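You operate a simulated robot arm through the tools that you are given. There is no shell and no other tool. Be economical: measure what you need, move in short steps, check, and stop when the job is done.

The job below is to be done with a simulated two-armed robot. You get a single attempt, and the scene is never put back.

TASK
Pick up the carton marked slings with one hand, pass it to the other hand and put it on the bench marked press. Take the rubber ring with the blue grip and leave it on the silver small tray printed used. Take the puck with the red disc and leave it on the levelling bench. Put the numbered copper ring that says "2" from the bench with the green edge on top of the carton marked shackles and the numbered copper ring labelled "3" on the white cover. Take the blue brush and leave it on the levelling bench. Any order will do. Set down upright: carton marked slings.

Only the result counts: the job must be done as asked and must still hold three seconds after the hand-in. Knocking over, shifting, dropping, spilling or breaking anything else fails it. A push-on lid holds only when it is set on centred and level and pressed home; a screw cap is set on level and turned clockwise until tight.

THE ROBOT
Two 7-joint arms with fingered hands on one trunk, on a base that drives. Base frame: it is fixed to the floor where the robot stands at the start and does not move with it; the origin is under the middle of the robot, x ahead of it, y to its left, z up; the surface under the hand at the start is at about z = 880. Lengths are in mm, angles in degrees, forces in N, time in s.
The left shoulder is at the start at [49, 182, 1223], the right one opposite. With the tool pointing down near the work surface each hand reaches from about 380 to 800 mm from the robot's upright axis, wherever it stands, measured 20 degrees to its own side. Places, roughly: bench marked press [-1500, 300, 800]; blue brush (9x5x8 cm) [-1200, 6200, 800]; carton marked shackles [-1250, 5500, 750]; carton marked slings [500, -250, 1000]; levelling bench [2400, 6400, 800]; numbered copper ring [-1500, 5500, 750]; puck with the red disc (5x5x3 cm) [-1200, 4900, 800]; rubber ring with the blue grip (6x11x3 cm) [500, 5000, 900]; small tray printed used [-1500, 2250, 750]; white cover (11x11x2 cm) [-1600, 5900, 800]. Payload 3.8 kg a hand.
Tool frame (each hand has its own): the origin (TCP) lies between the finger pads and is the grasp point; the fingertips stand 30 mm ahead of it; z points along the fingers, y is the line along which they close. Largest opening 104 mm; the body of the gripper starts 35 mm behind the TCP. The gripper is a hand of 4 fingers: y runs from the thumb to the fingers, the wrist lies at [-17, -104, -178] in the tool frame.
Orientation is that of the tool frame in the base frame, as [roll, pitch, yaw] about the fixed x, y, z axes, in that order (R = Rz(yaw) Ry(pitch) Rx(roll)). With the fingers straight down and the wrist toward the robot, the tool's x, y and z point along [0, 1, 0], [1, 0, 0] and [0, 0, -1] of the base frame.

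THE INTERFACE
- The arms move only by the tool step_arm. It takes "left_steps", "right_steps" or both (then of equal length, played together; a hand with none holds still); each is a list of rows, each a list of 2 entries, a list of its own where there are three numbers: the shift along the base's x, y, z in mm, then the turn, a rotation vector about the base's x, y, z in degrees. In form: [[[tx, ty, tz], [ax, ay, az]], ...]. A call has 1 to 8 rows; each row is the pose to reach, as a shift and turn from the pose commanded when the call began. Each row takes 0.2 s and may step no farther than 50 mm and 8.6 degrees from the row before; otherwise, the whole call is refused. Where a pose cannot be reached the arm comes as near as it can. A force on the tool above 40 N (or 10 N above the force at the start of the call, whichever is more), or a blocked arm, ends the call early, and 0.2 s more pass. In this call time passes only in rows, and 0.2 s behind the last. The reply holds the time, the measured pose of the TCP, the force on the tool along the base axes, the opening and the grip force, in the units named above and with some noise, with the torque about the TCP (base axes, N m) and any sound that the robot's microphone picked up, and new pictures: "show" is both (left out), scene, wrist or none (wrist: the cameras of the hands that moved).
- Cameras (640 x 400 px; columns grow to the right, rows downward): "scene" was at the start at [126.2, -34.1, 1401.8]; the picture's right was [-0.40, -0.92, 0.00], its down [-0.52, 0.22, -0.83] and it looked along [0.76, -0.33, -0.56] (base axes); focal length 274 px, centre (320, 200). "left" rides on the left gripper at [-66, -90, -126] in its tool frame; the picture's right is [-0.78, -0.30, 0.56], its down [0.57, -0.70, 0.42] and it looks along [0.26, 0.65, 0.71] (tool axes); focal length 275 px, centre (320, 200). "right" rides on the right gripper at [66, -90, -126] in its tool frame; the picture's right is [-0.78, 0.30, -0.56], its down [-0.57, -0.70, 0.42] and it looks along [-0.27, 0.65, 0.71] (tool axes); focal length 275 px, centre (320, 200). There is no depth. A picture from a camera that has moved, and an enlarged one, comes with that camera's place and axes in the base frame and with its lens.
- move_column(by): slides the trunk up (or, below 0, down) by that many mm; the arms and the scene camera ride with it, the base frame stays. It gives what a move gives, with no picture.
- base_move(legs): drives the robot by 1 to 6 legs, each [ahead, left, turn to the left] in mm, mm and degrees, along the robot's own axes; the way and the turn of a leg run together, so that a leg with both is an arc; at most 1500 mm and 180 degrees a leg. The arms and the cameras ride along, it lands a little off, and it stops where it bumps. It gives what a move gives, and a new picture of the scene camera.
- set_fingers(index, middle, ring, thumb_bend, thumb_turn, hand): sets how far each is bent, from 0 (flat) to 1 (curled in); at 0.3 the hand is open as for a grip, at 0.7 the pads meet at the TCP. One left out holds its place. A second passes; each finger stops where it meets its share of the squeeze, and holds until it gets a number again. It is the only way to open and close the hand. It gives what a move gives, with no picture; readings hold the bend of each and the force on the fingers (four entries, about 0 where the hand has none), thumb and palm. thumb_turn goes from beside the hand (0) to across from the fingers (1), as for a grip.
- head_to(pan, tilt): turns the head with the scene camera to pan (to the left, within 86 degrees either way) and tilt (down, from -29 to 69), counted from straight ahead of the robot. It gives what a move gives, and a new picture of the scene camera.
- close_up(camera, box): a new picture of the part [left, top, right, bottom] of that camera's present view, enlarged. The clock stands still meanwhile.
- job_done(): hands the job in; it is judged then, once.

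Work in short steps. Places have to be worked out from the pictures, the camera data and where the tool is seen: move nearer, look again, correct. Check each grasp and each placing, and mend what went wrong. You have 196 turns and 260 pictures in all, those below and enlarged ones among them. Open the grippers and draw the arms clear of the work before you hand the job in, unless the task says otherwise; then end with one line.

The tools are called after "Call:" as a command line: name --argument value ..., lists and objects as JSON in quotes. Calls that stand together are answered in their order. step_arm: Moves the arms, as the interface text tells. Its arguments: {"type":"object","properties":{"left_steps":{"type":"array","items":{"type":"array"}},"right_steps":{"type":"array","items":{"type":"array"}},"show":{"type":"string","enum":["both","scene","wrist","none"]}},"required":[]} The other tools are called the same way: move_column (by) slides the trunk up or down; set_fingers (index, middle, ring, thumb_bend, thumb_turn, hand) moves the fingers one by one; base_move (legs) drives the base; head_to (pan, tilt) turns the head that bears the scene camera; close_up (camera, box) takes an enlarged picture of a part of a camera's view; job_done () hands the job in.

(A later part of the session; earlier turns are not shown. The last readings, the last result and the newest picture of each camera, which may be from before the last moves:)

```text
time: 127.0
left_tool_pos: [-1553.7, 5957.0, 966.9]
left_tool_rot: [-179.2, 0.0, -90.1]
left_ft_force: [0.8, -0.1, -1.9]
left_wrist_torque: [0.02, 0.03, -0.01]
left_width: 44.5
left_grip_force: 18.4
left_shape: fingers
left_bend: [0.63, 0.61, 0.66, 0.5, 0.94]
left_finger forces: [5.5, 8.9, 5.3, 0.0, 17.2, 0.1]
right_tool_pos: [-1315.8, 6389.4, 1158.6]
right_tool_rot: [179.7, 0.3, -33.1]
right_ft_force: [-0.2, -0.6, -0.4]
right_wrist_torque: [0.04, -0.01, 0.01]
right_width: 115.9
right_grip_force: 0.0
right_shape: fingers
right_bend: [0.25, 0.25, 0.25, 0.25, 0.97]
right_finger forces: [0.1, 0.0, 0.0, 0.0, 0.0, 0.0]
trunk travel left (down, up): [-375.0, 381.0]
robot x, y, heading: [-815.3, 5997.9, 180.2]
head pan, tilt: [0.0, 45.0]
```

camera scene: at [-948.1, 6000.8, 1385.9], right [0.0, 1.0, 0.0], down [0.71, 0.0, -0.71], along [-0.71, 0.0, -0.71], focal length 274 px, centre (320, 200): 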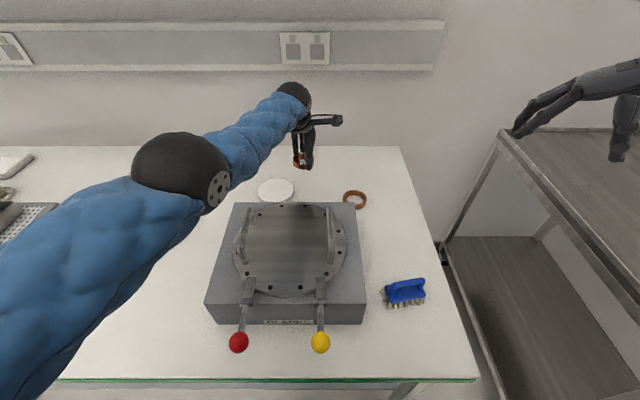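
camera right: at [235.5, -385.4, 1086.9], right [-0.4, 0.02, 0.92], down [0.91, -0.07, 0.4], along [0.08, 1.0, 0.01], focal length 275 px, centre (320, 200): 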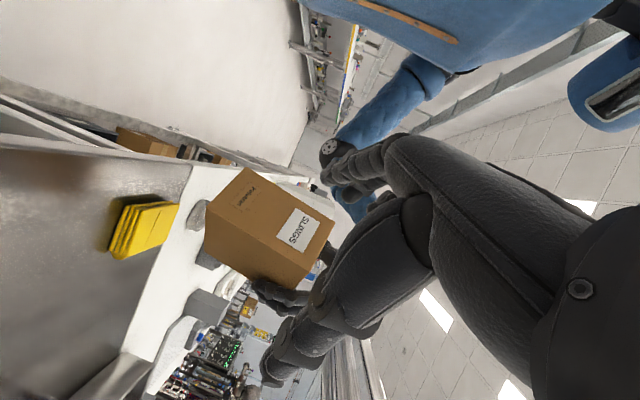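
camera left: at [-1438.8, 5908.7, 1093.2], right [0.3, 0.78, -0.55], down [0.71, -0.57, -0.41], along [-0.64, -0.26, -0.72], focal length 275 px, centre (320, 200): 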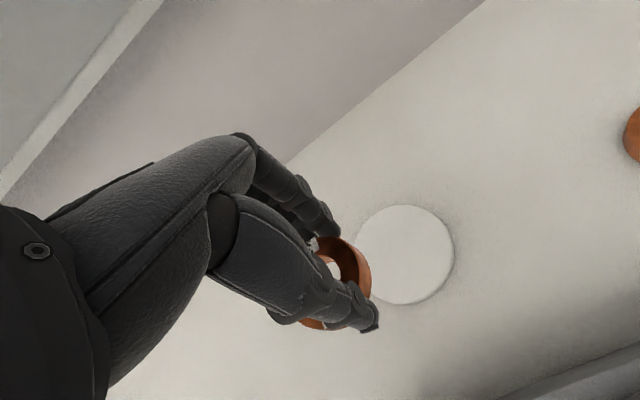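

Reach is fine now. I'll centre over the cover and lower most of the way.

Call:
step_arm --left_steps '[[[-2, -33, 0], [0, 0, 0]], [[-4, -66, 0], [0, 0, 0]], [[-5, -97, 0], [0, 0, 0]], [[-5, -97, -40], [0, 0, 0]], [[-5, -97, -75], [0, 0, 0]]]' --show "wrist"

```text
time: 128.2
left_tool_pos: [-1562.5, 5862.0, 890.9]
left_tool_rot: [-179.2, 0.0, -90.2]
left_ft_force: [0.1, 0.3, -2.3]
left_wrist_torque: [0.03, 0.01, 0.02]
left_width: 44.1
left_grip_force: 18.3
left_shape: fingers
left_bend: [0.63, 0.61, 0.66, 0.5, 0.94]
left_finger forces: [5.5, 8.7, 5.2, 0.0, 16.9, 0.0]
left hand out of reach, approached as far as the arm can: row 1, 2, 3, 4, 5
right_tool_pos: [-1316.3, 6389.0, 1158.3]
right_tool_rot: [179.8, 0.3, -33.2]
right_ft_force: [0.4, -0.1, 0.4]
right_wrist_torque: [-0.01, 0.04, -0.01]
right_width: 115.8
right_grip_force: 0.1
right_shape: fingers
right_bend: [0.25, 0.25, 0.25, 0.25, 0.97]
right_finger forces: [0.0, 0.1, 0.1, 0.1, 0.0, 0.0]
trunk travel left (down, up): [-375.0, 381.0]
robot x, y, heading: [-815.6, 5992.7, 179.9]
head pan, tilt: [0.0, 45.0]
camera left: at [-1473.3, 5927.9, 1016.3], right [0.31, 0.78, -0.55], down [0.71, -0.57, -0.41], along [-0.64, -0.26, -0.72], focal length 275 px, centre (320, 200)
```

left: 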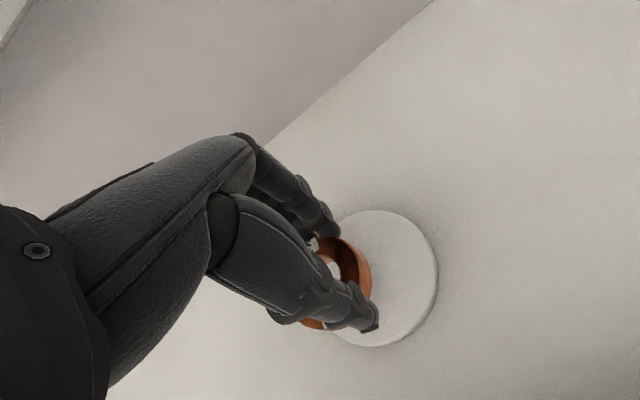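

The ring needs about +13 mm in y to be centred. I'll correct and lower.

Call:
step_arm --left_steps '[[[0, 12, -12], [0, 0, 0]], [[0, 13, -24], [0, 0, 0]], [[0, 13, -32], [0, 0, 0]], [[0, 13, -38], [0, 0, 0]]]' --show "wrist"

```text
time: 129.2
left_tool_pos: [-1551.3, 5872.6, 856.2]
left_tool_rot: [-179.2, 0.0, -90.1]
left_ft_force: [-0.1, 0.1, -3.1]
left_wrist_torque: [0.02, 0.06, 0.03]
left_width: 44.1
left_grip_force: 17.7
left_shape: fingers
left_bend: [0.63, 0.61, 0.66, 0.5, 0.94]
left_finger forces: [5.4, 8.5, 5.3, 0.1, 16.7, 0.0]
left hand out of reach, approached as far as the arm can: row 1, 2, 3, 4
right_tool_pos: [-1316.5, 6389.6, 1158.0]
right_tool_rot: [179.8, 0.4, -33.2]
right_ft_force: [0.1, -0.6, -0.3]
right_wrist_torque: [-0.04, -0.02, 0.01]
right_width: 115.8
right_grip_force: 0.1
right_shape: fingers
right_bend: [0.25, 0.25, 0.25, 0.25, 0.97]
right_finger forces: [0.1, 0.0, 0.0, 0.1, 0.0, 0.0]
trunk travel left (down, up): [-375.0, 381.0]
robot x, y, heading: [-813.7, 5997.6, 179.9]
head pan, tilt: [0.0, 45.0]
camera left: at [-1463.2, 5938.8, 981.7], right [0.31, 0.78, -0.55], down [0.71, -0.57, -0.42], along [-0.64, -0.26, -0.72], focal length 275 px, centre (320, 200)
```

left: 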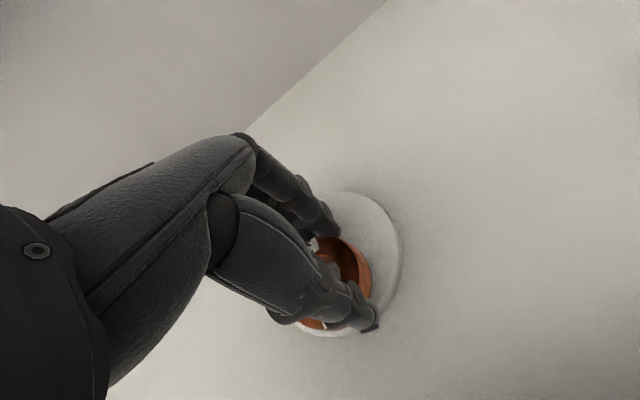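

The ring is within 10 mm of the cover's centre. I'll lower the last few millimetres to contact.

Call:
step_arm --left_steps '[[[-4, 3, -4], [0, 0, 0]], [[-5, 3, -8], [0, 0, 0]]]' --show "none"

```text
time: 129.8
left_tool_pos: [-1551.3, 5872.3, 856.3]
left_tool_rot: [-179.2, 0.0, -90.1]
left_ft_force: [-0.1, 0.0, -2.2]
left_wrist_torque: [0.05, 0.04, 0.06]
left_width: 43.9
left_grip_force: 17.8
left_shape: fingers
left_bend: [0.63, 0.61, 0.66, 0.5, 0.94]
left_finger forces: [5.5, 8.4, 5.4, 0.0, 16.7, 0.1]
left hand out of reach, approached as far as the arm can: row 1, 2
right_tool_pos: [-1316.7, 6388.7, 1157.8]
right_tool_rot: [179.7, 0.4, -33.2]
right_ft_force: [0.0, 0.7, 0.9]
right_wrist_torque: [0.0, 0.03, 0.02]
right_width: 116.2
right_grip_force: 0.1
right_shape: fingers
right_bend: [0.25, 0.25, 0.25, 0.25, 0.97]
right_finger forces: [0.0, 0.0, 0.1, 0.0, 0.0, 0.0]
trunk travel left (down, up): [-375.0, 381.0]
robot x, y, heading: [-815.5, 5997.1, 179.9]
head pan, tilt: [0.0, 45.0]
```

The arm is fully stretched, so I'll lower the trunk slightly to finish the descent.

Call:
move_column --by -7

```text
time: 130.3
left_tool_pos: [-1552.1, 5871.0, 849.8]
left_tool_rot: [-179.2, 0.0, -90.1]
left_ft_force: [1.1, 0.2, -1.7]
left_wrist_torque: [0.02, 0.07, -0.01]
left_width: 43.9
left_grip_force: 17.8
left_shape: fingers
left_bend: [0.63, 0.61, 0.66, 0.5, 0.94]
left_finger forces: [5.5, 8.7, 5.4, 0.1, 16.8, 0.0]
right_tool_pos: [-1316.1, 6389.6, 1151.7]
right_tool_rot: [179.9, 0.3, -33.2]
right_ft_force: [0.6, -0.4, -0.3]
right_wrist_torque: [0.0, -0.02, -0.02]
right_width: 115.7
right_grip_force: 0.0
right_shape: fingers
right_bend: [0.25, 0.25, 0.25, 0.25, 0.97]
right_finger forces: [0.0, 0.0, 0.0, 0.0, 0.0, 0.0]
trunk travel left (down, up): [-368.0, 388.0]
robot x, y, heading: [-816.1, 5998.6, 179.8]
head pan, tilt: [0.0, 45.0]
```

Call:
move_column --by -6

```text
time: 130.9
left_tool_pos: [-1552.6, 5872.0, 845.8]
left_tool_rot: [-179.8, 0.0, -90.2]
left_ft_force: [-1.1, -0.3, 10.2]
left_wrist_torque: [-0.04, 0.05, -0.06]
left_width: 44.1
left_grip_force: 22.3
left_shape: fingers
left_bend: [0.63, 0.61, 0.66, 0.5, 0.94]
left_finger forces: [5.6, 16.2, 5.5, 0.1, 17.3, 0.0]
right_tool_pos: [-1315.7, 6388.6, 1146.0]
right_tool_rot: [179.7, 0.3, -33.2]
right_ft_force: [-0.1, -0.3, -0.7]
right_wrist_torque: [-0.02, -0.02, -0.05]
right_width: 115.7
right_grip_force: 0.0
right_shape: fingers
right_bend: [0.25, 0.25, 0.25, 0.25, 0.97]
right_finger forces: [0.0, 0.0, 0.1, 0.1, 0.0, 0.0]
trunk travel left (down, up): [-362.0, 394.0]
robot x, y, heading: [-816.4, 5997.3, 179.8]
head pan, tilt: [0.0, 45.0]
```

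There is contact at 10 N. I'll open the fingers, then raise by the column.

Call:
set_fingers --hand "left" --index 0.42 --middle 0.42 --ring 0.42 --thumb_bend 0.38

Call:
move_column --by 60

Call:
close_up --camera "left" --box '[200, 120, 560, 400]'

```text
time: 131.9
left_tool_pos: [-1551.7, 5873.2, 845.4]
left_tool_rot: [-179.5, 0.0, -90.1]
left_ft_force: [3.2, 2.1, 12.0]
left_wrist_torque: [-0.12, 0.35, 0.04]
left_width: 79.0
left_grip_force: 6.3
left_shape: fingers
left_bend: [0.42, 0.44, 0.42, 0.38, 0.97]
left_finger forces: [0.0, 12.2, 0.0, 0.0, 0.0, 0.0]
right_tool_pos: [-1316.0, 6390.2, 1147.1]
right_tool_rot: [179.7, 0.2, -33.2]
right_ft_force: [-0.7, -0.2, 1.6]
right_wrist_torque: [0.02, 0.0, -0.03]
right_width: 115.5
right_grip_force: 0.0
right_shape: fingers
right_bend: [0.25, 0.25, 0.25, 0.25, 0.97]
right_finger forces: [0.1, 0.0, 0.1, 0.0, 0.0, 0.1]
trunk travel left (down, up): [-362.0, 394.0]
robot x, y, heading: [-814.5, 5995.3, 179.7]
head pan, tilt: [0.0, 45.0]
```

```text
time: 132.9
left_tool_pos: [-1550.3, 5871.1, 918.8]
left_tool_rot: [179.5, -0.1, -90.0]
left_ft_force: [0.3, 0.3, 0.3]
left_wrist_torque: [-0.01, 0.03, -0.01]
left_width: 79.5
left_grip_force: 0.1
left_shape: fingers
left_bend: [0.42, 0.42, 0.42, 0.38, 0.97]
left_finger forces: [0.1, 0.1, 0.0, 0.0, 0.0, 0.0]
right_tool_pos: [-1316.4, 6389.6, 1204.8]
right_tool_rot: [179.8, 0.3, -33.1]
right_ft_force: [-0.5, 0.7, 0.3]
right_wrist_torque: [-0.02, 0.01, 0.06]
right_width: 116.0
right_grip_force: 0.1
right_shape: fingers
right_bend: [0.25, 0.25, 0.25, 0.25, 0.97]
right_finger forces: [0.1, 0.0, 0.1, 0.1, 0.0, 0.0]
trunk travel left (down, up): [-422.0, 334.0]
robot x, y, heading: [-816.5, 5994.6, 180.1]
head pan, tilt: [0.0, 45.0]
```

```text
1.43 times, centred on (380, 260) of left
camera zoom: at [-1459.1, 5938.5, 1043.1], right [0.29, 0.78, -0.56], down [0.7, -0.57, -0.43], along [-0.66, -0.26, -0.71], focal length 393 px, centre (234, 114)
```

zoom: 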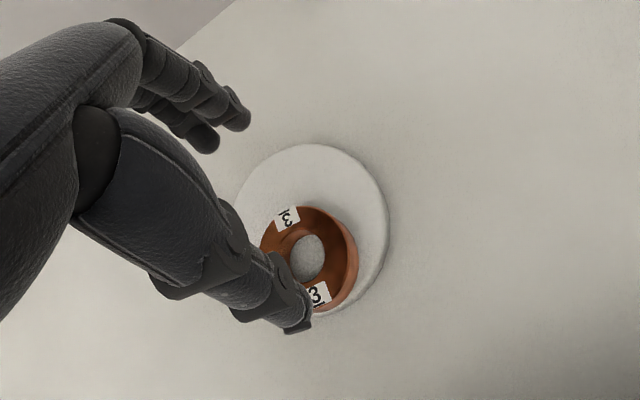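

Ring 3 lies on the cover. I'll raise the trunk so the left hand clears the BLANKS handles, then back off and look at the brush.

Call:
move_column --by 150

Call:
base_move --legs '[[-130, 0, 0]]'

Call:
close_up --camera "scene" --box '[330, 200, 490, 330]'

```text
time: 134.6
left_tool_pos: [-1547.4, 5872.0, 1099.1]
left_tool_rot: [177.1, 0.1, -90.2]
left_ft_force: [-1.2, -0.5, 0.7]
left_wrist_torque: [-0.02, 0.03, 0.01]
left_width: 78.8
left_grip_force: 0.1
left_shape: fingers
left_bend: [0.42, 0.42, 0.42, 0.38, 0.97]
left_finger forces: [0.0, 0.0, 0.0, 0.1, 0.0, 0.0]
right_tool_pos: [-1316.2, 6388.2, 1356.5]
right_tool_rot: [179.9, 0.3, -33.1]
right_ft_force: [0.4, -0.1, 0.6]
right_wrist_torque: [-0.01, -0.01, 0.04]
right_width: 115.6
right_grip_force: 0.1
right_shape: fingers
right_bend: [0.25, 0.25, 0.25, 0.25, 0.97]
right_finger forces: [0.0, 0.1, 0.1, 0.1, 0.0, 0.0]
trunk travel left (down, up): [-572.0, 184.0]
robot x, y, heading: [-818.0, 5996.2, 179.6]
head pan, tilt: [0.0, 45.0]
```

```text
time: 135.9
left_tool_pos: [-1418.4, 5872.7, 1098.8]
left_tool_rot: [176.9, 0.0, -90.4]
left_ft_force: [0.6, 0.0, 0.4]
left_wrist_torque: [0.0, 0.04, -0.03]
left_width: 79.1
left_grip_force: 0.0
left_shape: fingers
left_bend: [0.42, 0.42, 0.42, 0.38, 0.97]
left_finger forces: [0.0, 0.0, 0.1, 0.0, 0.1, 0.0]
right_tool_pos: [-1184.8, 6390.2, 1354.6]
right_tool_rot: [179.8, 0.3, -33.4]
right_ft_force: [-0.2, 0.0, 0.9]
right_wrist_torque: [0.01, -0.02, -0.04]
right_width: 115.6
right_grip_force: 0.1
right_shape: fingers
right_bend: [0.25, 0.25, 0.25, 0.25, 0.97]
right_finger forces: [0.0, 0.0, 0.0, 0.0, 0.0, 0.0]
trunk travel left (down, up): [-572.0, 184.0]
robot x, y, heading: [-684.1, 5996.3, 179.8]
head pan, tilt: [0.0, 45.0]
camera scene: at [-783.7, 5998.9, 1584.1], right [0.0, 1.0, 0.0], down [0.71, 0.0, -0.71], along [-0.71, 0.0, -0.71], focal length 274 px, centre (320, 200)
```

scene: 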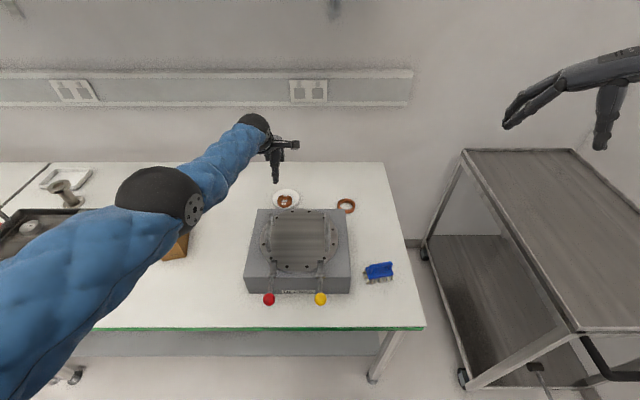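

```text
3.08 times, centred on (410, 265) of scene
camera zoom: at [-783.7, 5998.9, 1584.1], right [0.0, 1.0, 0.0], down [0.71, 0.0, -0.71], along [-0.71, 0.0, -0.71], focal length 844 px, centre (43, 0)
```

zoom: 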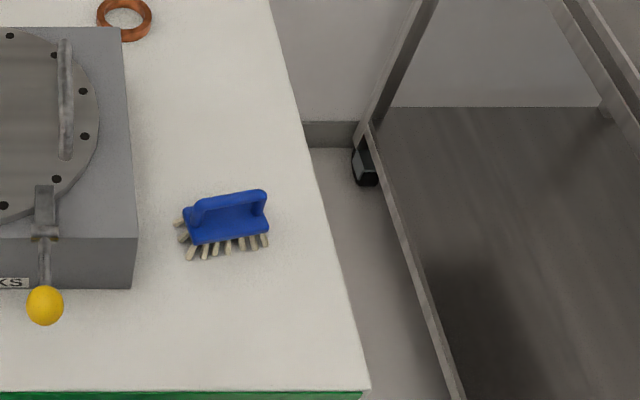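

Next I'll retract the left arm (its orientation is fine), then bring the column back down.

Call:
step_arm --left_steps '[[[20, -20, 0], [0, 0, 0]], [[45, -40, 5], [0, 0, 0]], [[75, -55, 10], [0, 0, 0]], [[110, -70, 15], [0, 0, 0]], [[145, -80, 20], [0, 0, 0]], [[180, -90, 20], [0, 0, 0]], [[215, -100, 20], [0, 0, 0]]]' --show "none"

```text
time: 137.5
left_tool_pos: [-1201.9, 5771.9, 1121.9]
left_tool_rot: [177.0, 0.1, -90.3]
left_ft_force: [-0.2, 0.4, 0.4]
left_wrist_torque: [0.0, -0.01, 0.01]
left_width: 79.4
left_grip_force: 0.2
left_shape: fingers
left_bend: [0.42, 0.42, 0.42, 0.38, 0.97]
left_finger forces: [0.1, 0.0, 0.0, 0.0, 0.0, 0.0]
right_tool_pos: [-1183.2, 6389.4, 1355.4]
right_tool_rot: [179.7, 0.3, -33.4]
right_ft_force: [1.3, 0.5, -1.0]
right_wrist_torque: [-0.02, -0.02, -0.04]
right_width: 115.7
right_grip_force: 0.0
right_shape: fingers
right_bend: [0.25, 0.25, 0.25, 0.25, 0.97]
right_finger forces: [0.0, 0.1, 0.0, 0.0, 0.1, 0.0]
trunk travel left (down, up): [-572.0, 184.0]
robot x, y, heading: [-689.1, 5999.1, 179.8]
head pan, tilt: [0.0, 45.0]
```

The left arm is in a good pose, so it will take the brush at (-1220, 6181). I'll shift the base right to line up.

Call:
base_move --legs '[[0, -310, 0]]'

Call:
step_arm --left_steps '[[[-5, 25, -15], [3, 0, 6]], [[-10, 50, -30], [3, 0, 12]], [[-15, 75, -60], [3, 0, 17.5]], [[-18, 98, -100], [3, 0, 17.5]]]' --show "wrist"

```text
time: 139.6
left_tool_pos: [-1201.6, 6080.8, 1120.5]
left_tool_rot: [177.2, 0.0, -90.1]
left_ft_force: [0.2, 0.4, -0.5]
left_wrist_torque: [0.01, 0.03, -0.03]
left_width: 79.7
left_grip_force: 0.0
left_shape: fingers
left_bend: [0.42, 0.42, 0.42, 0.38, 0.97]
left_finger forces: [0.1, 0.0, 0.0, 0.0, 0.0, 0.0]
right_tool_pos: [-1184.7, 6699.4, 1355.7]
right_tool_rot: [179.7, 0.3, -33.0]
right_ft_force: [0.5, 0.8, -0.6]
right_wrist_torque: [0.01, 0.02, -0.01]
right_width: 115.9
right_grip_force: 0.1
right_shape: fingers
right_bend: [0.25, 0.25, 0.25, 0.25, 0.97]
right_finger forces: [0.1, 0.1, 0.1, 0.0, 0.1, 0.1]
trunk travel left (down, up): [-572.0, 184.0]
robot x, y, heading: [-684.6, 6307.7, 180.0]
head pan, tilt: [0.0, 45.0]
camera scene: at [-783.1, 6308.6, 1584.1], right [0.0, 1.0, 0.0], down [0.71, 0.0, -0.71], along [-0.71, 0.0, -0.71], focal length 274 px, centre (320, 200)
```

scene: 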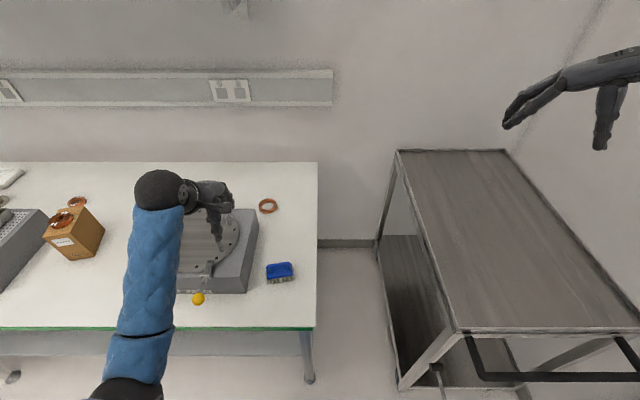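

```text
time: 140.8
left_tool_pos: [-1233.0, 6137.9, 1026.7]
left_tool_rot: [174.6, -0.2, -71.1]
left_ft_force: [-0.6, 1.2, 0.1]
left_wrist_torque: [0.02, 0.01, 0.03]
left_width: 79.6
left_grip_force: 0.2
left_shape: fingers
left_bend: [0.42, 0.42, 0.42, 0.38, 0.97]
left_finger forces: [0.1, 0.1, 0.0, 0.0, 0.0, 0.0]
right_tool_pos: [-1185.8, 6698.8, 1355.4]
right_tool_rot: [179.7, 0.3, -33.1]
right_ft_force: [0.1, 0.6, -0.6]
right_wrist_torque: [-0.02, 0.01, 0.02]
right_width: 115.6
right_grip_force: 0.1
right_shape: fingers
right_bend: [0.25, 0.25, 0.25, 0.25, 0.97]
right_finger forces: [0.0, 0.0, 0.0, 0.1, 0.1, 0.1]
trunk travel left (down, up): [-572.0, 184.0]
robot x, y, heading: [-685.4, 6307.3, 180.1]
head pan, tilt: [0.0, 45.0]
stopped in row 4 (left hand): the arm was blocked; the commanded pose is now the measured one
camera left: at [-1158.1, 6234.1, 1142.8], right [-0.02, 0.81, -0.59], down [0.81, -0.33, -0.49], along [-0.59, -0.48, -0.65], focal length 275 px, centre (320, 200)
```

left: 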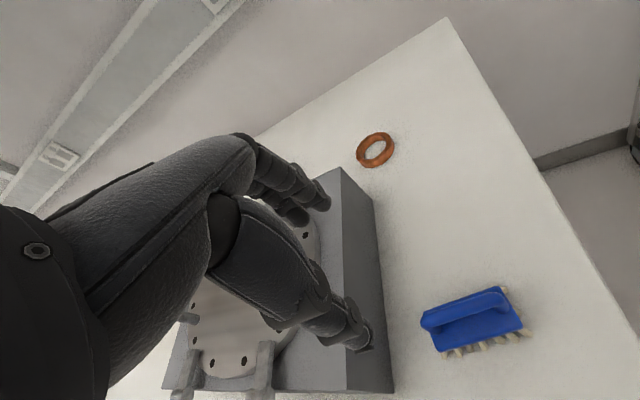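

That move stopped at a joint limit because the raised trunk makes the elbow awkward. I'll raise the hand relative to the body, level it, and then lower the trunk back.

Call:
step_arm --left_steps '[[[0, 5, 25], [0.9, -2.5, 0]], [[5, 15, 55], [1.8, -5.1, 0]], [[8, 30, 90], [1.8, -5.1, 0]], [[10, 43, 125], [1.8, -5.1, 0]]]' --show "none"

Call:
move_column --by -130

```text
time: 142.0
left_tool_pos: [-1228.6, 6125.5, 1142.6]
left_tool_rot: [178.1, -5.7, -68.0]
left_ft_force: [-0.7, 1.0, 0.9]
left_wrist_torque: [-0.01, 0.0, -0.01]
left_width: 79.0
left_grip_force: 0.0
left_shape: fingers
left_bend: [0.42, 0.42, 0.42, 0.38, 0.97]
left_finger forces: [0.0, 0.0, 0.1, 0.0, 0.0, 0.0]
right_tool_pos: [-1184.9, 6697.7, 1354.9]
right_tool_rot: [179.8, 0.4, -33.1]
right_ft_force: [-0.3, -0.6, 1.0]
right_wrist_torque: [-0.01, -0.03, -0.01]
right_width: 115.7
right_grip_force: 0.1
right_shape: fingers
right_bend: [0.25, 0.25, 0.25, 0.25, 0.97]
right_finger forces: [0.0, 0.0, 0.1, 0.1, 0.1, 0.1]
trunk travel left (down, up): [-572.0, 184.0]
robot x, y, heading: [-687.1, 6305.9, 179.8]
head pan, tilt: [0.0, 45.0]
stopped in row 4 (left hand): the arm was blocked; the commanded pose is now the measured one
```

```text
time: 143.6
left_tool_pos: [-1229.5, 6074.6, 1008.6]
left_tool_rot: [175.6, -11.1, -65.1]
left_ft_force: [0.0, -0.1, 0.4]
left_wrist_torque: [-0.02, 0.0, 0.04]
left_width: 79.5
left_grip_force: 0.1
left_shape: fingers
left_bend: [0.42, 0.42, 0.42, 0.38, 0.97]
left_finger forces: [0.0, 0.1, 0.0, 0.0, 0.0, 0.0]
right_tool_pos: [-1186.5, 6696.9, 1226.3]
right_tool_rot: [179.7, 0.3, -33.1]
right_ft_force: [-0.1, -0.3, 0.7]
right_wrist_torque: [0.01, 0.0, 0.05]
right_width: 116.1
right_grip_force: 0.0
right_shape: fingers
right_bend: [0.25, 0.25, 0.25, 0.25, 0.97]
right_finger forces: [0.0, 0.1, 0.0, 0.0, 0.0, 0.1]
trunk travel left (down, up): [-442.0, 314.0]
robot x, y, heading: [-683.8, 6308.3, 180.1]
head pan, tilt: [0.0, 45.0]
```

The left arm dislikes a yaw over 90° near the centreline, and the brush's angle suits the right hand better. I'll relax the left arm back to a natural pose and move the base so the right hand faces the brush.

Call:
step_arm --left_steps '[[[5, 0, 10], [4, 0.2, -3]], [[10, -5, 25], [8, 0.4, -8]], [[20, -10, 40], [11.9, 0.6, -14]], [[30, -15, 55], [11.9, 0.6, -21]], [[40, -20, 70], [11.9, 0.6, -28]], [[50, -25, 80], [11.9, 0.6, -35]], [[60, -27, 90], [11.9, 0.6, -42]]]' --show "none"

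Call:
base_move --legs '[[0, 330, 0]]'

```text
time: 145.2
left_tool_pos: [-1167.5, 6099.4, 1103.0]
left_tool_rot: [177.7, 6.0, -110.2]
left_ft_force: [0.7, -0.7, -1.1]
left_wrist_torque: [-0.02, -0.01, 0.01]
left_width: 79.2
left_grip_force: 0.0
left_shape: fingers
left_bend: [0.42, 0.42, 0.42, 0.38, 0.97]
left_finger forces: [0.0, 0.0, 0.0, 0.0, 0.0, 0.1]
right_tool_pos: [-1185.5, 6695.9, 1225.7]
right_tool_rot: [179.8, 0.3, -33.1]
right_ft_force: [-0.5, 0.2, 0.8]
right_wrist_torque: [0.05, 0.01, -0.01]
right_width: 115.6
right_grip_force: 0.0
right_shape: fingers
right_bend: [0.25, 0.25, 0.25, 0.25, 0.97]
right_finger forces: [0.0, 0.1, 0.1, 0.0, 0.1, 0.0]
trunk travel left (down, up): [-442.0, 314.0]
robot x, y, heading: [-683.8, 6307.0, 180.0]
head pan, tilt: [0.0, 45.0]
```

```text
time: 147.4
left_tool_pos: [-1168.5, 5768.2, 1103.1]
left_tool_rot: [177.7, 6.1, -110.3]
left_ft_force: [-0.5, 0.6, 0.1]
left_wrist_torque: [0.03, -0.03, -0.01]
left_width: 79.5
left_grip_force: 0.3
left_shape: fingers
left_bend: [0.42, 0.42, 0.42, 0.38, 0.97]
left_finger forces: [0.0, 0.0, 0.0, 0.0, 0.1, 0.0]
right_tool_pos: [-1185.6, 6364.8, 1225.1]
right_tool_rot: [179.8, 0.4, -33.1]
right_ft_force: [-0.2, -0.1, 0.6]
right_wrist_torque: [0.03, -0.01, -0.02]
right_width: 115.7
right_grip_force: 0.0
right_shape: fingers
right_bend: [0.25, 0.25, 0.25, 0.25, 0.97]
right_finger forces: [0.0, 0.0, 0.0, 0.1, 0.0, 0.1]
trunk travel left (down, up): [-442.0, 314.0]
robot x, y, heading: [-684.7, 5974.7, 179.9]
head pan, tilt: [0.0, 45.0]
camera scene: at [-800.0, 5975.0, 1453.5], right [0.0, 1.0, 0.0], down [0.71, 0.0, -0.71], along [-0.71, 0.0, -0.71], focal length 274 px, centre (320, 200)
```

scene: 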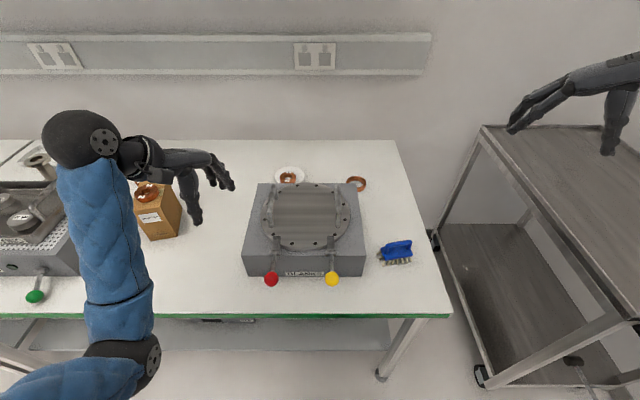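

The brush is undisturbed. I'll bring the right hand over it at a lower height.

Call:
step_arm --right_steps '[[[-5, -22, -25], [0, 0, 0]], [[-10, -45, -50], [0, 0, 0]], [[-15, -68, -75], [0, 0, 0]], [[-20, -90, -100], [0, 0, 0]], [[-25, -112, -130], [0, 0, -5]], [[-30, -135, -160], [0, 0, -10]], [[-35, -158, -185], [0, 0, -15]], [[-38, -180, -205], [0, 0, -20]]]' --show "none"

Call:
step_arm --right_steps '[[[0, 0, 0], [0, 0, -5]], [[0, 0, 0], [0, 0, -10]], [[0, 0, 0], [0, 0, -15]], [[0, 0, 0], [0, 0, -20]]]' --show "wrist"

```text
time: 149.2
left_tool_pos: [-1169.4, 5768.6, 1102.9]
left_tool_rot: [177.7, 6.1, -110.3]
left_ft_force: [0.2, -0.4, -0.1]
left_wrist_torque: [0.01, -0.04, 0.0]
left_width: 79.6
left_grip_force: 0.1
left_shape: fingers
left_bend: [0.42, 0.42, 0.42, 0.38, 0.97]
left_finger forces: [0.0, 0.0, 0.1, 0.1, 0.0, 0.0]
right_tool_pos: [-1224.2, 6186.3, 1020.9]
right_tool_rot: [179.8, 0.3, -53.3]
right_ft_force: [-0.8, 0.5, 0.4]
right_wrist_torque: [0.03, -0.01, -0.02]
right_width: 116.1
right_grip_force: 0.0
right_shape: fingers
right_bend: [0.25, 0.25, 0.25, 0.25, 0.97]
right_finger forces: [0.0, 0.0, 0.0, 0.1, 0.0, 0.0]
trunk travel left (down, up): [-442.0, 314.0]
robot x, y, heading: [-688.0, 5970.9, 180.1]
head pan, tilt: [0.0, 45.0]
```

```text
time: 150.2
left_tool_pos: [-1169.0, 5769.6, 1101.5]
left_tool_rot: [177.7, 6.1, -110.4]
left_ft_force: [-0.6, -0.3, 0.3]
left_wrist_torque: [0.02, -0.01, -0.01]
left_width: 79.3
left_grip_force: 0.0
left_shape: fingers
left_bend: [0.42, 0.42, 0.42, 0.38, 0.97]
left_finger forces: [0.0, 0.0, 0.0, 0.1, 0.1, 0.1]
right_tool_pos: [-1224.2, 6188.6, 1019.6]
right_tool_rot: [179.7, 0.2, -72.9]
right_ft_force: [0.2, -0.1, 0.0]
right_wrist_torque: [0.01, -0.01, 0.03]
right_width: 115.5
right_grip_force: 0.2
right_shape: fingers
right_bend: [0.25, 0.25, 0.25, 0.25, 0.97]
right_finger forces: [0.0, 0.0, 0.1, 0.0, 0.0, 0.1]
trunk travel left (down, up): [-442.0, 314.0]
robot x, y, heading: [-686.1, 5975.9, 180.0]
head pan, tilt: [0.0, 45.0]
camera right: at [-1117.8, 6152.4, 1144.6], right [-0.51, 0.65, 0.56], down [0.5, 0.75, -0.43], along [-0.7, 0.06, -0.71], focal length 275 px, centre (320, 200)
```

right: 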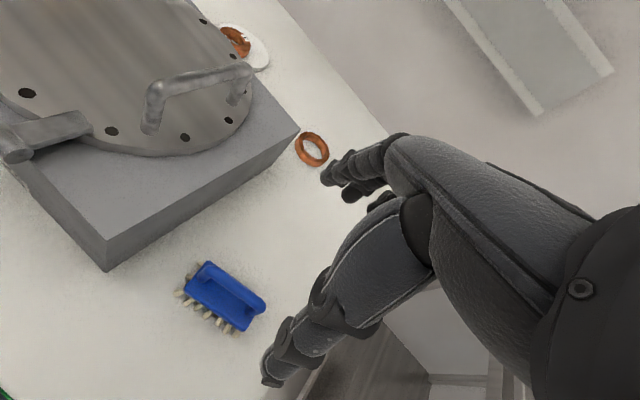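

The hand is aligned with the brush, which is centred at (-1224, 6180). I'll descend and close on it.

Call:
step_arm --right_steps '[[[0, -4, -45], [0, 0, 0]], [[0, -8, -90], [0, 0, 0]], [[0, -8, -130], [0, 0, 0]], [[0, -8, -165], [0, 0, 0]]]' --show "none"

Call:
set_fingers --hand "right" --index 0.7 --middle 0.7 --ring 0.7 --thumb_bend 0.7

Call:
step_arm --right_steps '[[[0, 0, 20], [0, 0, 0]], [[0, 0, 60], [0, 0, 0]], [[0, 0, 100], [0, 0, 0]], [[0, 0, 140], [0, 0, 0]]]' --show "both"

```text
time: 151.2
left_tool_pos: [-1168.4, 5769.6, 1102.3]
left_tool_rot: [177.7, 6.0, -110.2]
left_ft_force: [0.3, -0.4, 0.5]
left_wrist_torque: [-0.02, -0.01, 0.0]
left_width: 79.2
left_grip_force: 0.1
left_shape: fingers
left_bend: [0.42, 0.42, 0.42, 0.38, 0.97]
left_finger forces: [0.0, 0.1, 0.1, 0.1, 0.0, 0.0]
right_tool_pos: [-1224.3, 6179.4, 853.3]
right_tool_rot: [179.7, 0.0, -72.9]
right_ft_force: [-0.3, 0.1, 0.9]
right_wrist_torque: [-0.03, 0.01, -0.03]
right_width: 115.7
right_grip_force: 0.1
right_shape: fingers
right_bend: [0.25, 0.25, 0.25, 0.25, 0.97]
right_finger forces: [0.0, 0.1, 0.0, 0.0, 0.0, 0.0]
right hand out of reach, approached as far as the arm can: row 2
trunk travel left (down, up): [-442.0, 314.0]
robot x, y, heading: [-685.9, 5971.9, 179.9]
head pan, tilt: [0.0, 45.0]
```

```text
time: 152.2
left_tool_pos: [-1167.2, 5768.7, 1102.6]
left_tool_rot: [177.7, 5.9, -110.2]
left_ft_force: [-0.4, -0.7, -0.5]
left_wrist_torque: [0.02, 0.0, 0.01]
left_width: 79.6
left_grip_force: 0.0
left_shape: fingers
left_bend: [0.42, 0.42, 0.42, 0.38, 0.97]
left_finger forces: [0.0, 0.0, 0.0, 0.0, 0.0, 0.0]
right_tool_pos: [-1223.4, 6179.7, 854.3]
right_tool_rot: [179.7, 0.1, -72.8]
right_ft_force: [0.4, 0.5, 0.3]
right_wrist_torque: [-0.03, -0.02, 0.01]
right_width: 37.4
right_grip_force: 16.2
right_shape: fingers
right_bend: [0.61, 0.64, 0.66, 0.56, 0.95]
right_finger forces: [7.4, 6.0, 2.6, 0.1, 15.9, 0.0]
trunk travel left (down, up): [-442.0, 314.0]
robot x, y, heading: [-684.1, 5973.8, 179.7]
head pan, tilt: [0.0, 45.0]
```

```text
time: 153.2
left_tool_pos: [-1167.9, 5768.8, 1103.2]
left_tool_rot: [177.7, 6.1, -110.3]
left_ft_force: [0.3, 0.3, 0.0]
left_wrist_torque: [0.02, 0.02, -0.02]
left_width: 79.2
left_grip_force: 0.0
left_shape: fingers
left_bend: [0.42, 0.42, 0.42, 0.38, 0.97]
left_finger forces: [0.0, 0.1, 0.0, 0.0, 0.0, 0.0]
right_tool_pos: [-1224.5, 6186.7, 995.9]
right_tool_rot: [179.7, 0.0, -72.7]
right_ft_force: [-0.2, 0.5, -0.3]
right_wrist_torque: [0.01, 0.01, -0.02]
right_width: 37.2
right_grip_force: 16.0
right_shape: fingers
right_bend: [0.61, 0.64, 0.67, 0.56, 0.94]
right_finger forces: [7.4, 6.0, 2.6, 0.0, 16.1, 0.0]
right hand out of reach, approached as far as the arm can: row 2, 3, 4
trunk travel left (down, up): [-442.0, 314.0]
robot x, y, heading: [-685.8, 5975.2, 180.1]
head pan, tilt: [0.0, 45.0]
camera scene: at [-800.0, 5975.8, 1453.5], right [0.0, 1.0, 0.0], down [0.71, 0.0, -0.71], along [-0.71, 0.0, -0.71], focal length 274 px, centre (320, 200)
camera right: at [-1117.9, 6149.9, 1119.9], right [-0.51, 0.65, 0.56], down [0.5, 0.76, -0.43], along [-0.7, 0.06, -0.71], focal length 275 px, centre (320, 200)
```

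scene: 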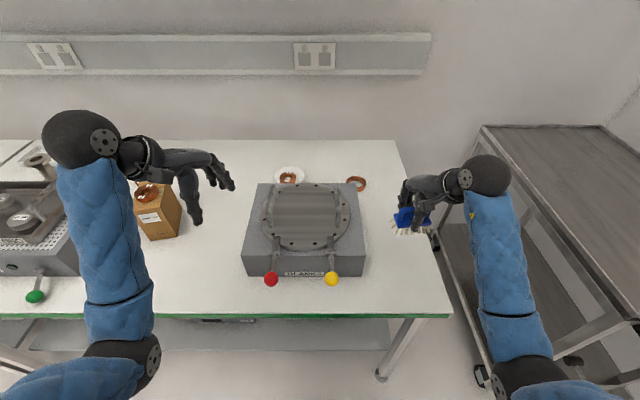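
right: 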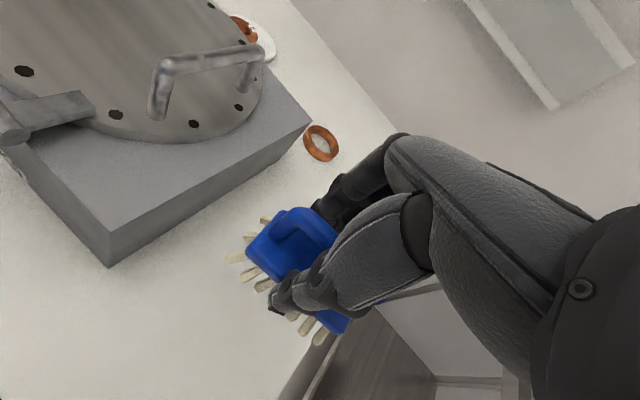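

The brush is held level. I'll back off, then drive along the bench to the puck.

Call:
base_move --legs '[[-220, 0, 0], [0, 930, 0]]'

```text
time: 159.3
left_tool_pos: [-946.4, 4835.0, 1101.4]
left_tool_rot: [177.7, 6.1, -109.8]
left_ft_force: [-0.6, -0.4, 0.0]
left_wrist_torque: [0.0, 0.0, 0.0]
left_width: 79.4
left_grip_force: 0.1
left_shape: fingers
left_bend: [0.42, 0.42, 0.42, 0.38, 0.97]
left_finger forces: [0.0, 0.1, 0.0, 0.1, 0.1, 0.0]
right_tool_pos: [-1003.9, 5252.0, 995.3]
right_tool_rot: [179.7, 0.1, -72.3]
right_ft_force: [0.4, -0.2, -0.8]
right_wrist_torque: [-0.02, 0.0, -0.01]
right_width: 37.2
right_grip_force: 16.0
right_shape: fingers
right_bend: [0.61, 0.64, 0.67, 0.56, 0.94]
right_finger forces: [7.4, 6.0, 2.6, 0.1, 16.1, 0.1]
trunk travel left (down, up): [-442.0, 314.0]
robot x, y, heading: [-465.4, 5042.0, -180.1]
head pan, tilt: [0.0, 45.0]
camera scene: at [-578.8, 5044.3, 1453.5], right [-0.01, 1.0, 0.0], down [0.71, 0.0, -0.71], along [-0.71, 0.0, -0.71], focal length 274 px, centre (320, 200)
```

scene: 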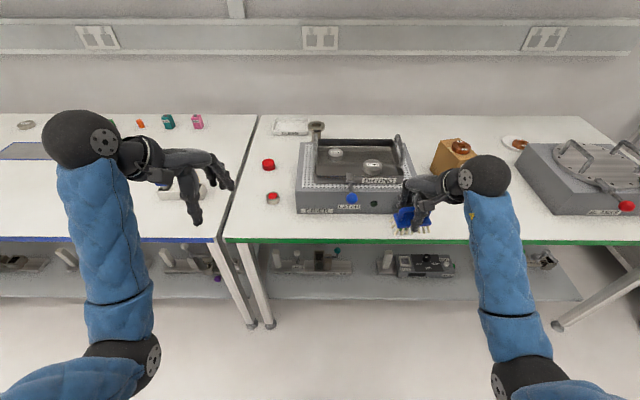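

Two reddish objects are left of the drier, so I'll look closely.

Call:
close_up --camera "scene" --box '[230, 130, 330, 230]'

```text
4.00 times, centred on (280, 180) of scene
camera zoom: at [-578.8, 5044.3, 1453.5], right [-0.01, 1.0, 0.0], down [0.71, 0.0, -0.71], along [-0.71, 0.0, -0.71], focal length 1097 px, centre (480, 280)
```

zoom: 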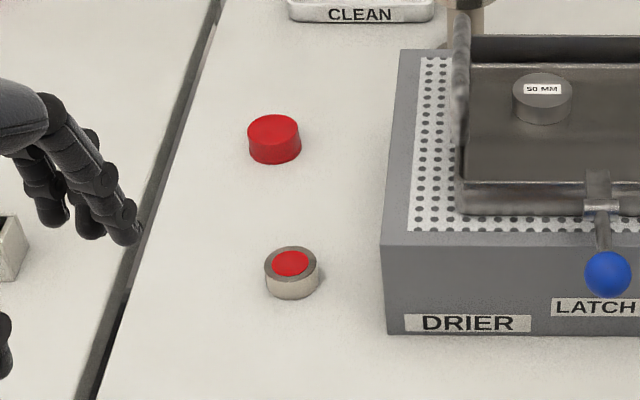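

The metal puck with the red disc on top is at (-1220, 4890). Before approaching I'll swing the right hand with the brush outward so it stays clear of the drier, and level the left hand.

Call:
step_arm --right_steps '[[[15, 25, 5], [0, 0, 4]], [[35, 50, 10], [0, 0, 8]], [[60, 75, 15], [0, 0, 12]], [[85, 100, 20], [0, 0, 16]], [[105, 125, 25], [0, 0, 20]]]' --left_steps '[[[0, 5, 0], [-2, 0, 0]], [[0, 10, 0], [-4, 0, 0]], [[0, 15, 0], [-6.5, 0, 0]], [[0, 20, 0], [-6.5, 0, 0]], [[0, 25, 0], [-6.5, 0, 0]]]' --show "none"

Call:
base_move --legs '[[235, 0, 0]]'

```text
time: 160.5
left_tool_pos: [-946.1, 4860.6, 1102.5]
left_tool_rot: [179.9, -0.1, -109.6]
left_ft_force: [0.0, -0.4, -0.3]
left_wrist_torque: [-0.01, -0.04, 0.02]
left_width: 79.5
left_grip_force: 0.1
left_shape: fingers
left_bend: [0.42, 0.42, 0.42, 0.38, 0.97]
left_finger forces: [0.0, 0.0, 0.1, 0.0, 0.1, 0.1]
right_tool_pos: [-898.0, 5377.6, 1020.2]
right_tool_rot: [179.6, 0.0, -52.2]
right_ft_force: [-0.1, -0.6, -0.5]
right_wrist_torque: [-0.03, 0.04, 0.01]
right_width: 36.9
right_grip_force: 16.2
right_shape: fingers
right_bend: [0.61, 0.64, 0.67, 0.56, 0.94]
right_finger forces: [7.6, 5.9, 2.5, 0.0, 15.9, 0.1]
trunk travel left (down, up): [-442.0, 314.0]
robot x, y, heading: [-462.7, 5046.9, -179.7]
head pan, tilt: [0.0, 45.0]
```

```text
time: 162.3
left_tool_pos: [-1182.4, 4857.6, 1102.2]
left_tool_rot: [179.9, 0.0, -109.7]
left_ft_force: [0.3, 0.5, -0.1]
left_wrist_torque: [-0.01, -0.01, -0.02]
left_width: 79.5
left_grip_force: 0.0
left_shape: fingers
left_bend: [0.42, 0.42, 0.42, 0.38, 0.97]
left_finger forces: [0.0, 0.0, 0.0, 0.0, 0.0, 0.1]
right_tool_pos: [-1136.4, 5374.4, 1019.3]
right_tool_rot: [179.7, 0.0, -52.2]
right_ft_force: [-0.7, 0.0, -1.4]
right_wrist_torque: [0.0, 0.0, 0.03]
right_width: 36.9
right_grip_force: 16.4
right_shape: fingers
right_bend: [0.61, 0.64, 0.67, 0.56, 0.94]
right_finger forces: [7.5, 5.9, 2.7, 0.0, 16.0, 0.0]
trunk travel left (down, up): [-442.0, 314.0]
robot x, y, heading: [-700.4, 5041.6, -179.7]
head pan, tilt: [0.0, 45.0]
camera scene: at [-816.6, 5043.0, 1453.4], right [-0.01, 1.0, 0.0], down [0.71, 0.01, -0.71], along [-0.71, -0.01, -0.71], focal length 274 px, centre (320, 200)
```

scene: 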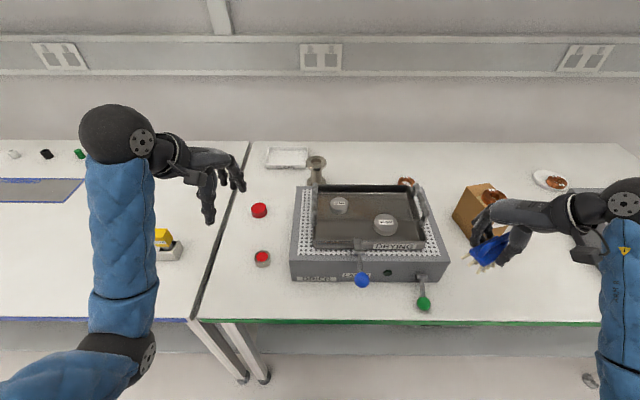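

I'll move the left hand above the puck.

Call:
step_arm --left_steps '[[[-10, 8, -30], [0, 0, 0]], [[-20, 15, -65], [0, 0, 0]], [[-30, 22, -105], [0, 0, 0]], [[-41, 29, -145], [0, 0, 0]]]' --show "wrist"

```text
time: 163.3
left_tool_pos: [-1223.6, 4887.4, 956.6]
left_tool_rot: [180.0, -0.1, -109.6]
left_ft_force: [-0.2, -0.6, 0.5]
left_wrist_torque: [-0.01, 0.01, 0.01]
left_width: 79.3
left_grip_force: 0.0
left_shape: fingers
left_bend: [0.42, 0.42, 0.42, 0.38, 0.97]
left_finger forces: [0.1, 0.0, 0.1, 0.0, 0.1, 0.0]
right_tool_pos: [-1136.9, 5374.7, 1019.5]
right_tool_rot: [179.7, 0.0, -52.3]
right_ft_force: [0.2, 0.7, 0.0]
right_wrist_torque: [0.02, 0.0, -0.01]
right_width: 37.2
right_grip_force: 15.7
right_shape: fingers
right_bend: [0.61, 0.64, 0.67, 0.56, 0.94]
right_finger forces: [7.5, 5.9, 2.7, 0.0, 16.1, 0.1]
trunk travel left (down, up): [-442.0, 314.0]
robot x, y, heading: [-699.4, 5042.4, -179.6]
head pan, tilt: [0.0, 45.0]
camera left: at [-1116.2, 4919.3, 1081.3], right [0.54, 0.63, -0.56], down [0.47, -0.78, -0.43], along [-0.7, -0.03, -0.71], focal length 275 px, centre (320, 200)
```

left: 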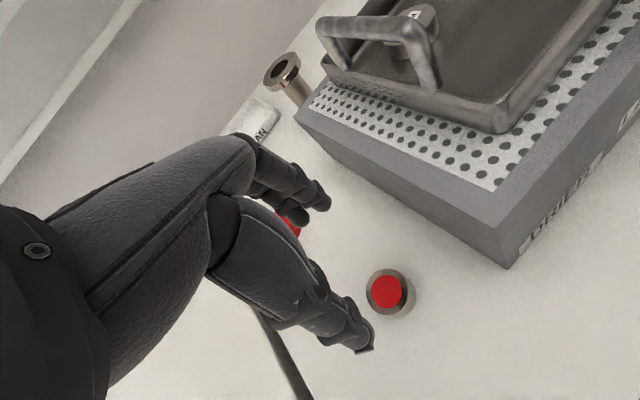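

The puck is at (-1221, 4885). I'll descend and grip it.

Call:
step_arm --left_steps '[[[2, 2, -40], [0, 0, 0]], [[4, 4, -80], [0, 0, 0]], [[4, 4, -118], [0, 0, 0]]]' --show "none"

Call:
set_fingers --hand "left" --index 0.7 --middle 0.7 --ring 0.7 --thumb_bend 0.7

Call:
step_arm --left_steps '[[[0, 0, 20], [0, 0, 0]], [[0, 0, 60], [0, 0, 0]], [[0, 0, 100], [0, 0, 0]], [[0, 0, 140], [0, 0, 0]], [[0, 0, 180], [0, 0, 0]], [[0, 0, 220], [0, 0, 0]]]' --show "wrist"

```text
time: 164.1
left_tool_pos: [-1220.4, 4890.0, 840.3]
left_tool_rot: [179.9, -0.1, -109.8]
left_ft_force: [0.2, 0.2, -0.4]
left_wrist_torque: [-0.01, -0.06, 0.01]
left_width: 79.2
left_grip_force: 0.0
left_shape: fingers
left_bend: [0.42, 0.42, 0.42, 0.38, 0.97]
left_finger forces: [0.1, 0.0, 0.0, 0.0, 0.0, 0.0]
right_tool_pos: [-1137.2, 5374.9, 1020.1]
right_tool_rot: [179.7, -0.1, -52.2]
right_ft_force: [0.0, -0.1, -0.6]
right_wrist_torque: [0.01, -0.02, -0.02]
right_width: 37.0
right_grip_force: 16.2
right_shape: fingers
right_bend: [0.61, 0.64, 0.67, 0.56, 0.94]
right_finger forces: [7.4, 5.9, 2.6, 0.0, 16.0, 0.1]
trunk travel left (down, up): [-442.0, 314.0]
robot x, y, heading: [-702.3, 5046.8, -179.5]
head pan, tilt: [0.0, 45.0]
```

```text
time: 165.1
left_tool_pos: [-1218.8, 4890.9, 838.8]
left_tool_rot: [179.9, -0.1, -109.6]
left_ft_force: [-0.3, -0.2, 0.3]
left_wrist_torque: [-0.01, 0.03, 0.02]
left_width: 28.5
left_grip_force: 13.7
left_shape: fingers
left_bend: [0.65, 0.62, 0.68, 0.58, 0.95]
left_finger forces: [4.4, 8.3, 1.5, 0.0, 12.9, 0.1]
right_tool_pos: [-1136.2, 5374.1, 1019.3]
right_tool_rot: [179.7, -0.1, -52.2]
right_ft_force: [0.0, -1.0, -0.6]
right_wrist_torque: [-0.02, 0.0, -0.02]
right_width: 36.8
right_grip_force: 16.0
right_shape: fingers
right_bend: [0.61, 0.64, 0.67, 0.56, 0.94]
right_finger forces: [7.5, 5.9, 2.5, 0.0, 15.9, 0.1]
trunk travel left (down, up): [-442.0, 314.0]
robot x, y, heading: [-704.0, 5038.3, -179.5]
head pan, tilt: [0.0, 45.0]
```

```text
time: 166.5
left_tool_pos: [-1219.2, 4892.4, 1059.6]
left_tool_rot: [-179.9, -0.2, -109.6]
left_ft_force: [-0.3, 0.1, -2.2]
left_wrist_torque: [0.03, 0.0, -0.02]
left_width: 28.3
left_grip_force: 13.1
left_shape: fingers
left_bend: [0.65, 0.62, 0.68, 0.58, 0.95]
left_finger forces: [4.2, 8.3, 1.9, 0.0, 12.8, 0.0]
right_tool_pos: [-1137.5, 5374.8, 1019.4]
right_tool_rot: [179.7, 0.0, -52.3]
right_ft_force: [0.6, -1.1, -0.9]
right_wrist_torque: [-0.03, 0.01, -0.02]
right_width: 37.0
right_grip_force: 15.5
right_shape: fingers
right_bend: [0.61, 0.64, 0.67, 0.56, 0.94]
right_finger forces: [7.5, 5.9, 2.6, 0.1, 16.0, 0.0]
trunk travel left (down, up): [-442.0, 314.0]
robot x, y, heading: [-700.1, 5040.4, -179.6]
head pan, tilt: [0.0, 45.0]
camera left: at [-1111.6, 4924.7, 1183.8], right [0.54, 0.63, -0.56], down [0.47, -0.78, -0.42], along [-0.7, -0.03, -0.71], focal length 275 px, centre (320, 200)
```

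left: 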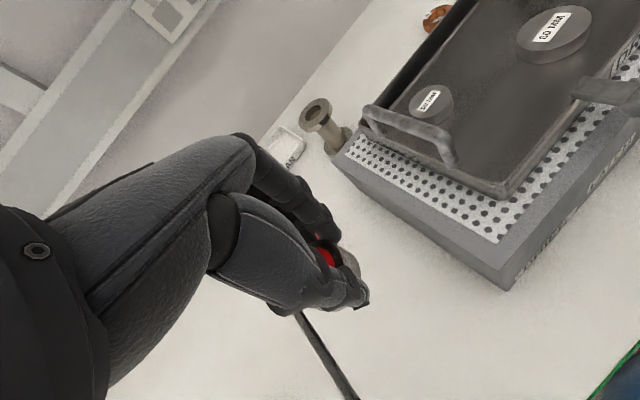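

The puck is held. I'll back off, turn to face +y, drive to the end of the aisle and look toward the levelling bench.

Call:
base_move --legs '[[-290, 0, 0], [0, 0, -90], [900, 0, 0]]'

Call:
head_to --pan -60 --tilt 25

```text
time: 176.6
left_tool_pos: [-577.6, 6462.9, 1058.6]
left_tool_rot: [180.0, -0.2, 160.6]
left_ft_force: [-0.3, -0.2, -2.7]
left_wrist_torque: [-0.01, -0.03, -0.03]
left_width: 27.7
left_grip_force: 12.8
left_shape: fingers
left_bend: [0.65, 0.62, 0.68, 0.58, 0.95]
left_finger forces: [4.1, 8.0, 2.1, 0.0, 12.1, 0.0]
right_tool_pos: [-94.0, 6383.1, 1020.0]
right_tool_rot: [179.8, -0.1, -141.8]
right_ft_force: [0.1, 0.9, 0.1]
right_wrist_torque: [-0.02, 0.01, -0.06]
right_width: 36.9
right_grip_force: 15.5
right_shape: fingers
right_bend: [0.61, 0.65, 0.67, 0.56, 0.94]
right_finger forces: [7.4, 5.6, 2.5, 0.1, 15.7, 0.0]
trunk travel left (down, up): [-442.0, 314.0]
robot x, y, heading: [-426.4, 5946.5, 90.8]
head pan, tilt: [0.0, 45.0]
camera scene: at [-427.5, 6058.6, 1453.5], right [1.0, 0.01, 0.0], down [0.01, -0.71, -0.71], along [-0.01, 0.71, -0.71], focal length 274 px, centre (320, 200)
```

scene: 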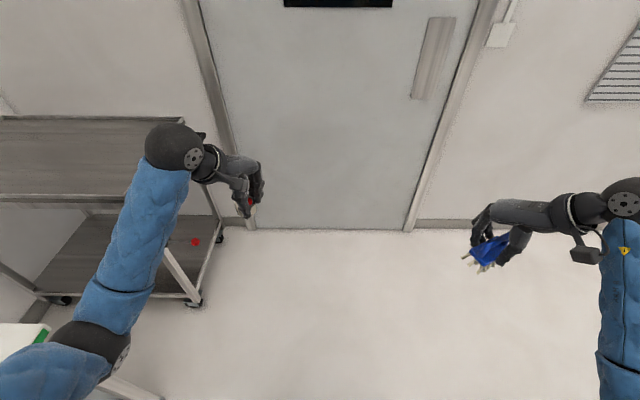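

```text
time: 177.9
left_tool_pos: [-577.9, 6462.4, 1058.6]
left_tool_rot: [179.9, -0.1, 160.6]
left_ft_force: [-1.2, 0.0, -2.4]
left_wrist_torque: [0.0, -0.05, -0.01]
left_width: 27.7
left_grip_force: 12.7
left_shape: fingers
left_bend: [0.65, 0.62, 0.68, 0.58, 0.95]
left_finger forces: [4.0, 8.0, 2.1, 0.0, 12.1, 0.0]
right_tool_pos: [-93.7, 6382.3, 1019.9]
right_tool_rot: [179.7, 0.0, -142.0]
right_ft_force: [-0.9, -0.5, -1.6]
right_wrist_torque: [-0.01, 0.0, 0.0]
right_width: 37.1
right_grip_force: 15.7
right_shape: fingers
right_bend: [0.61, 0.65, 0.67, 0.56, 0.94]
right_finger forces: [7.4, 5.7, 2.5, 0.0, 15.6, 0.0]
trunk travel left (down, up): [-442.0, 314.0]
robot x, y, heading: [-422.9, 5944.8, 91.0]
head pan, tilt: [-60.0, 25.0]
camera scene: at [-347.3, 6024.0, 1484.1], right [0.51, -0.86, 0.0], down [-0.36, -0.22, -0.91], along [0.78, 0.46, -0.42], focal length 274 px, centre (320, 200)
```

scene: 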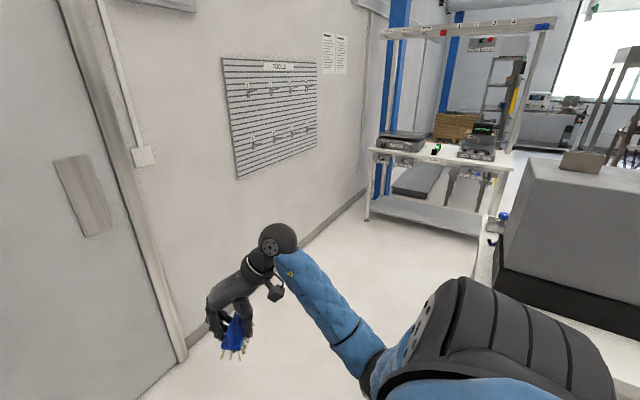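

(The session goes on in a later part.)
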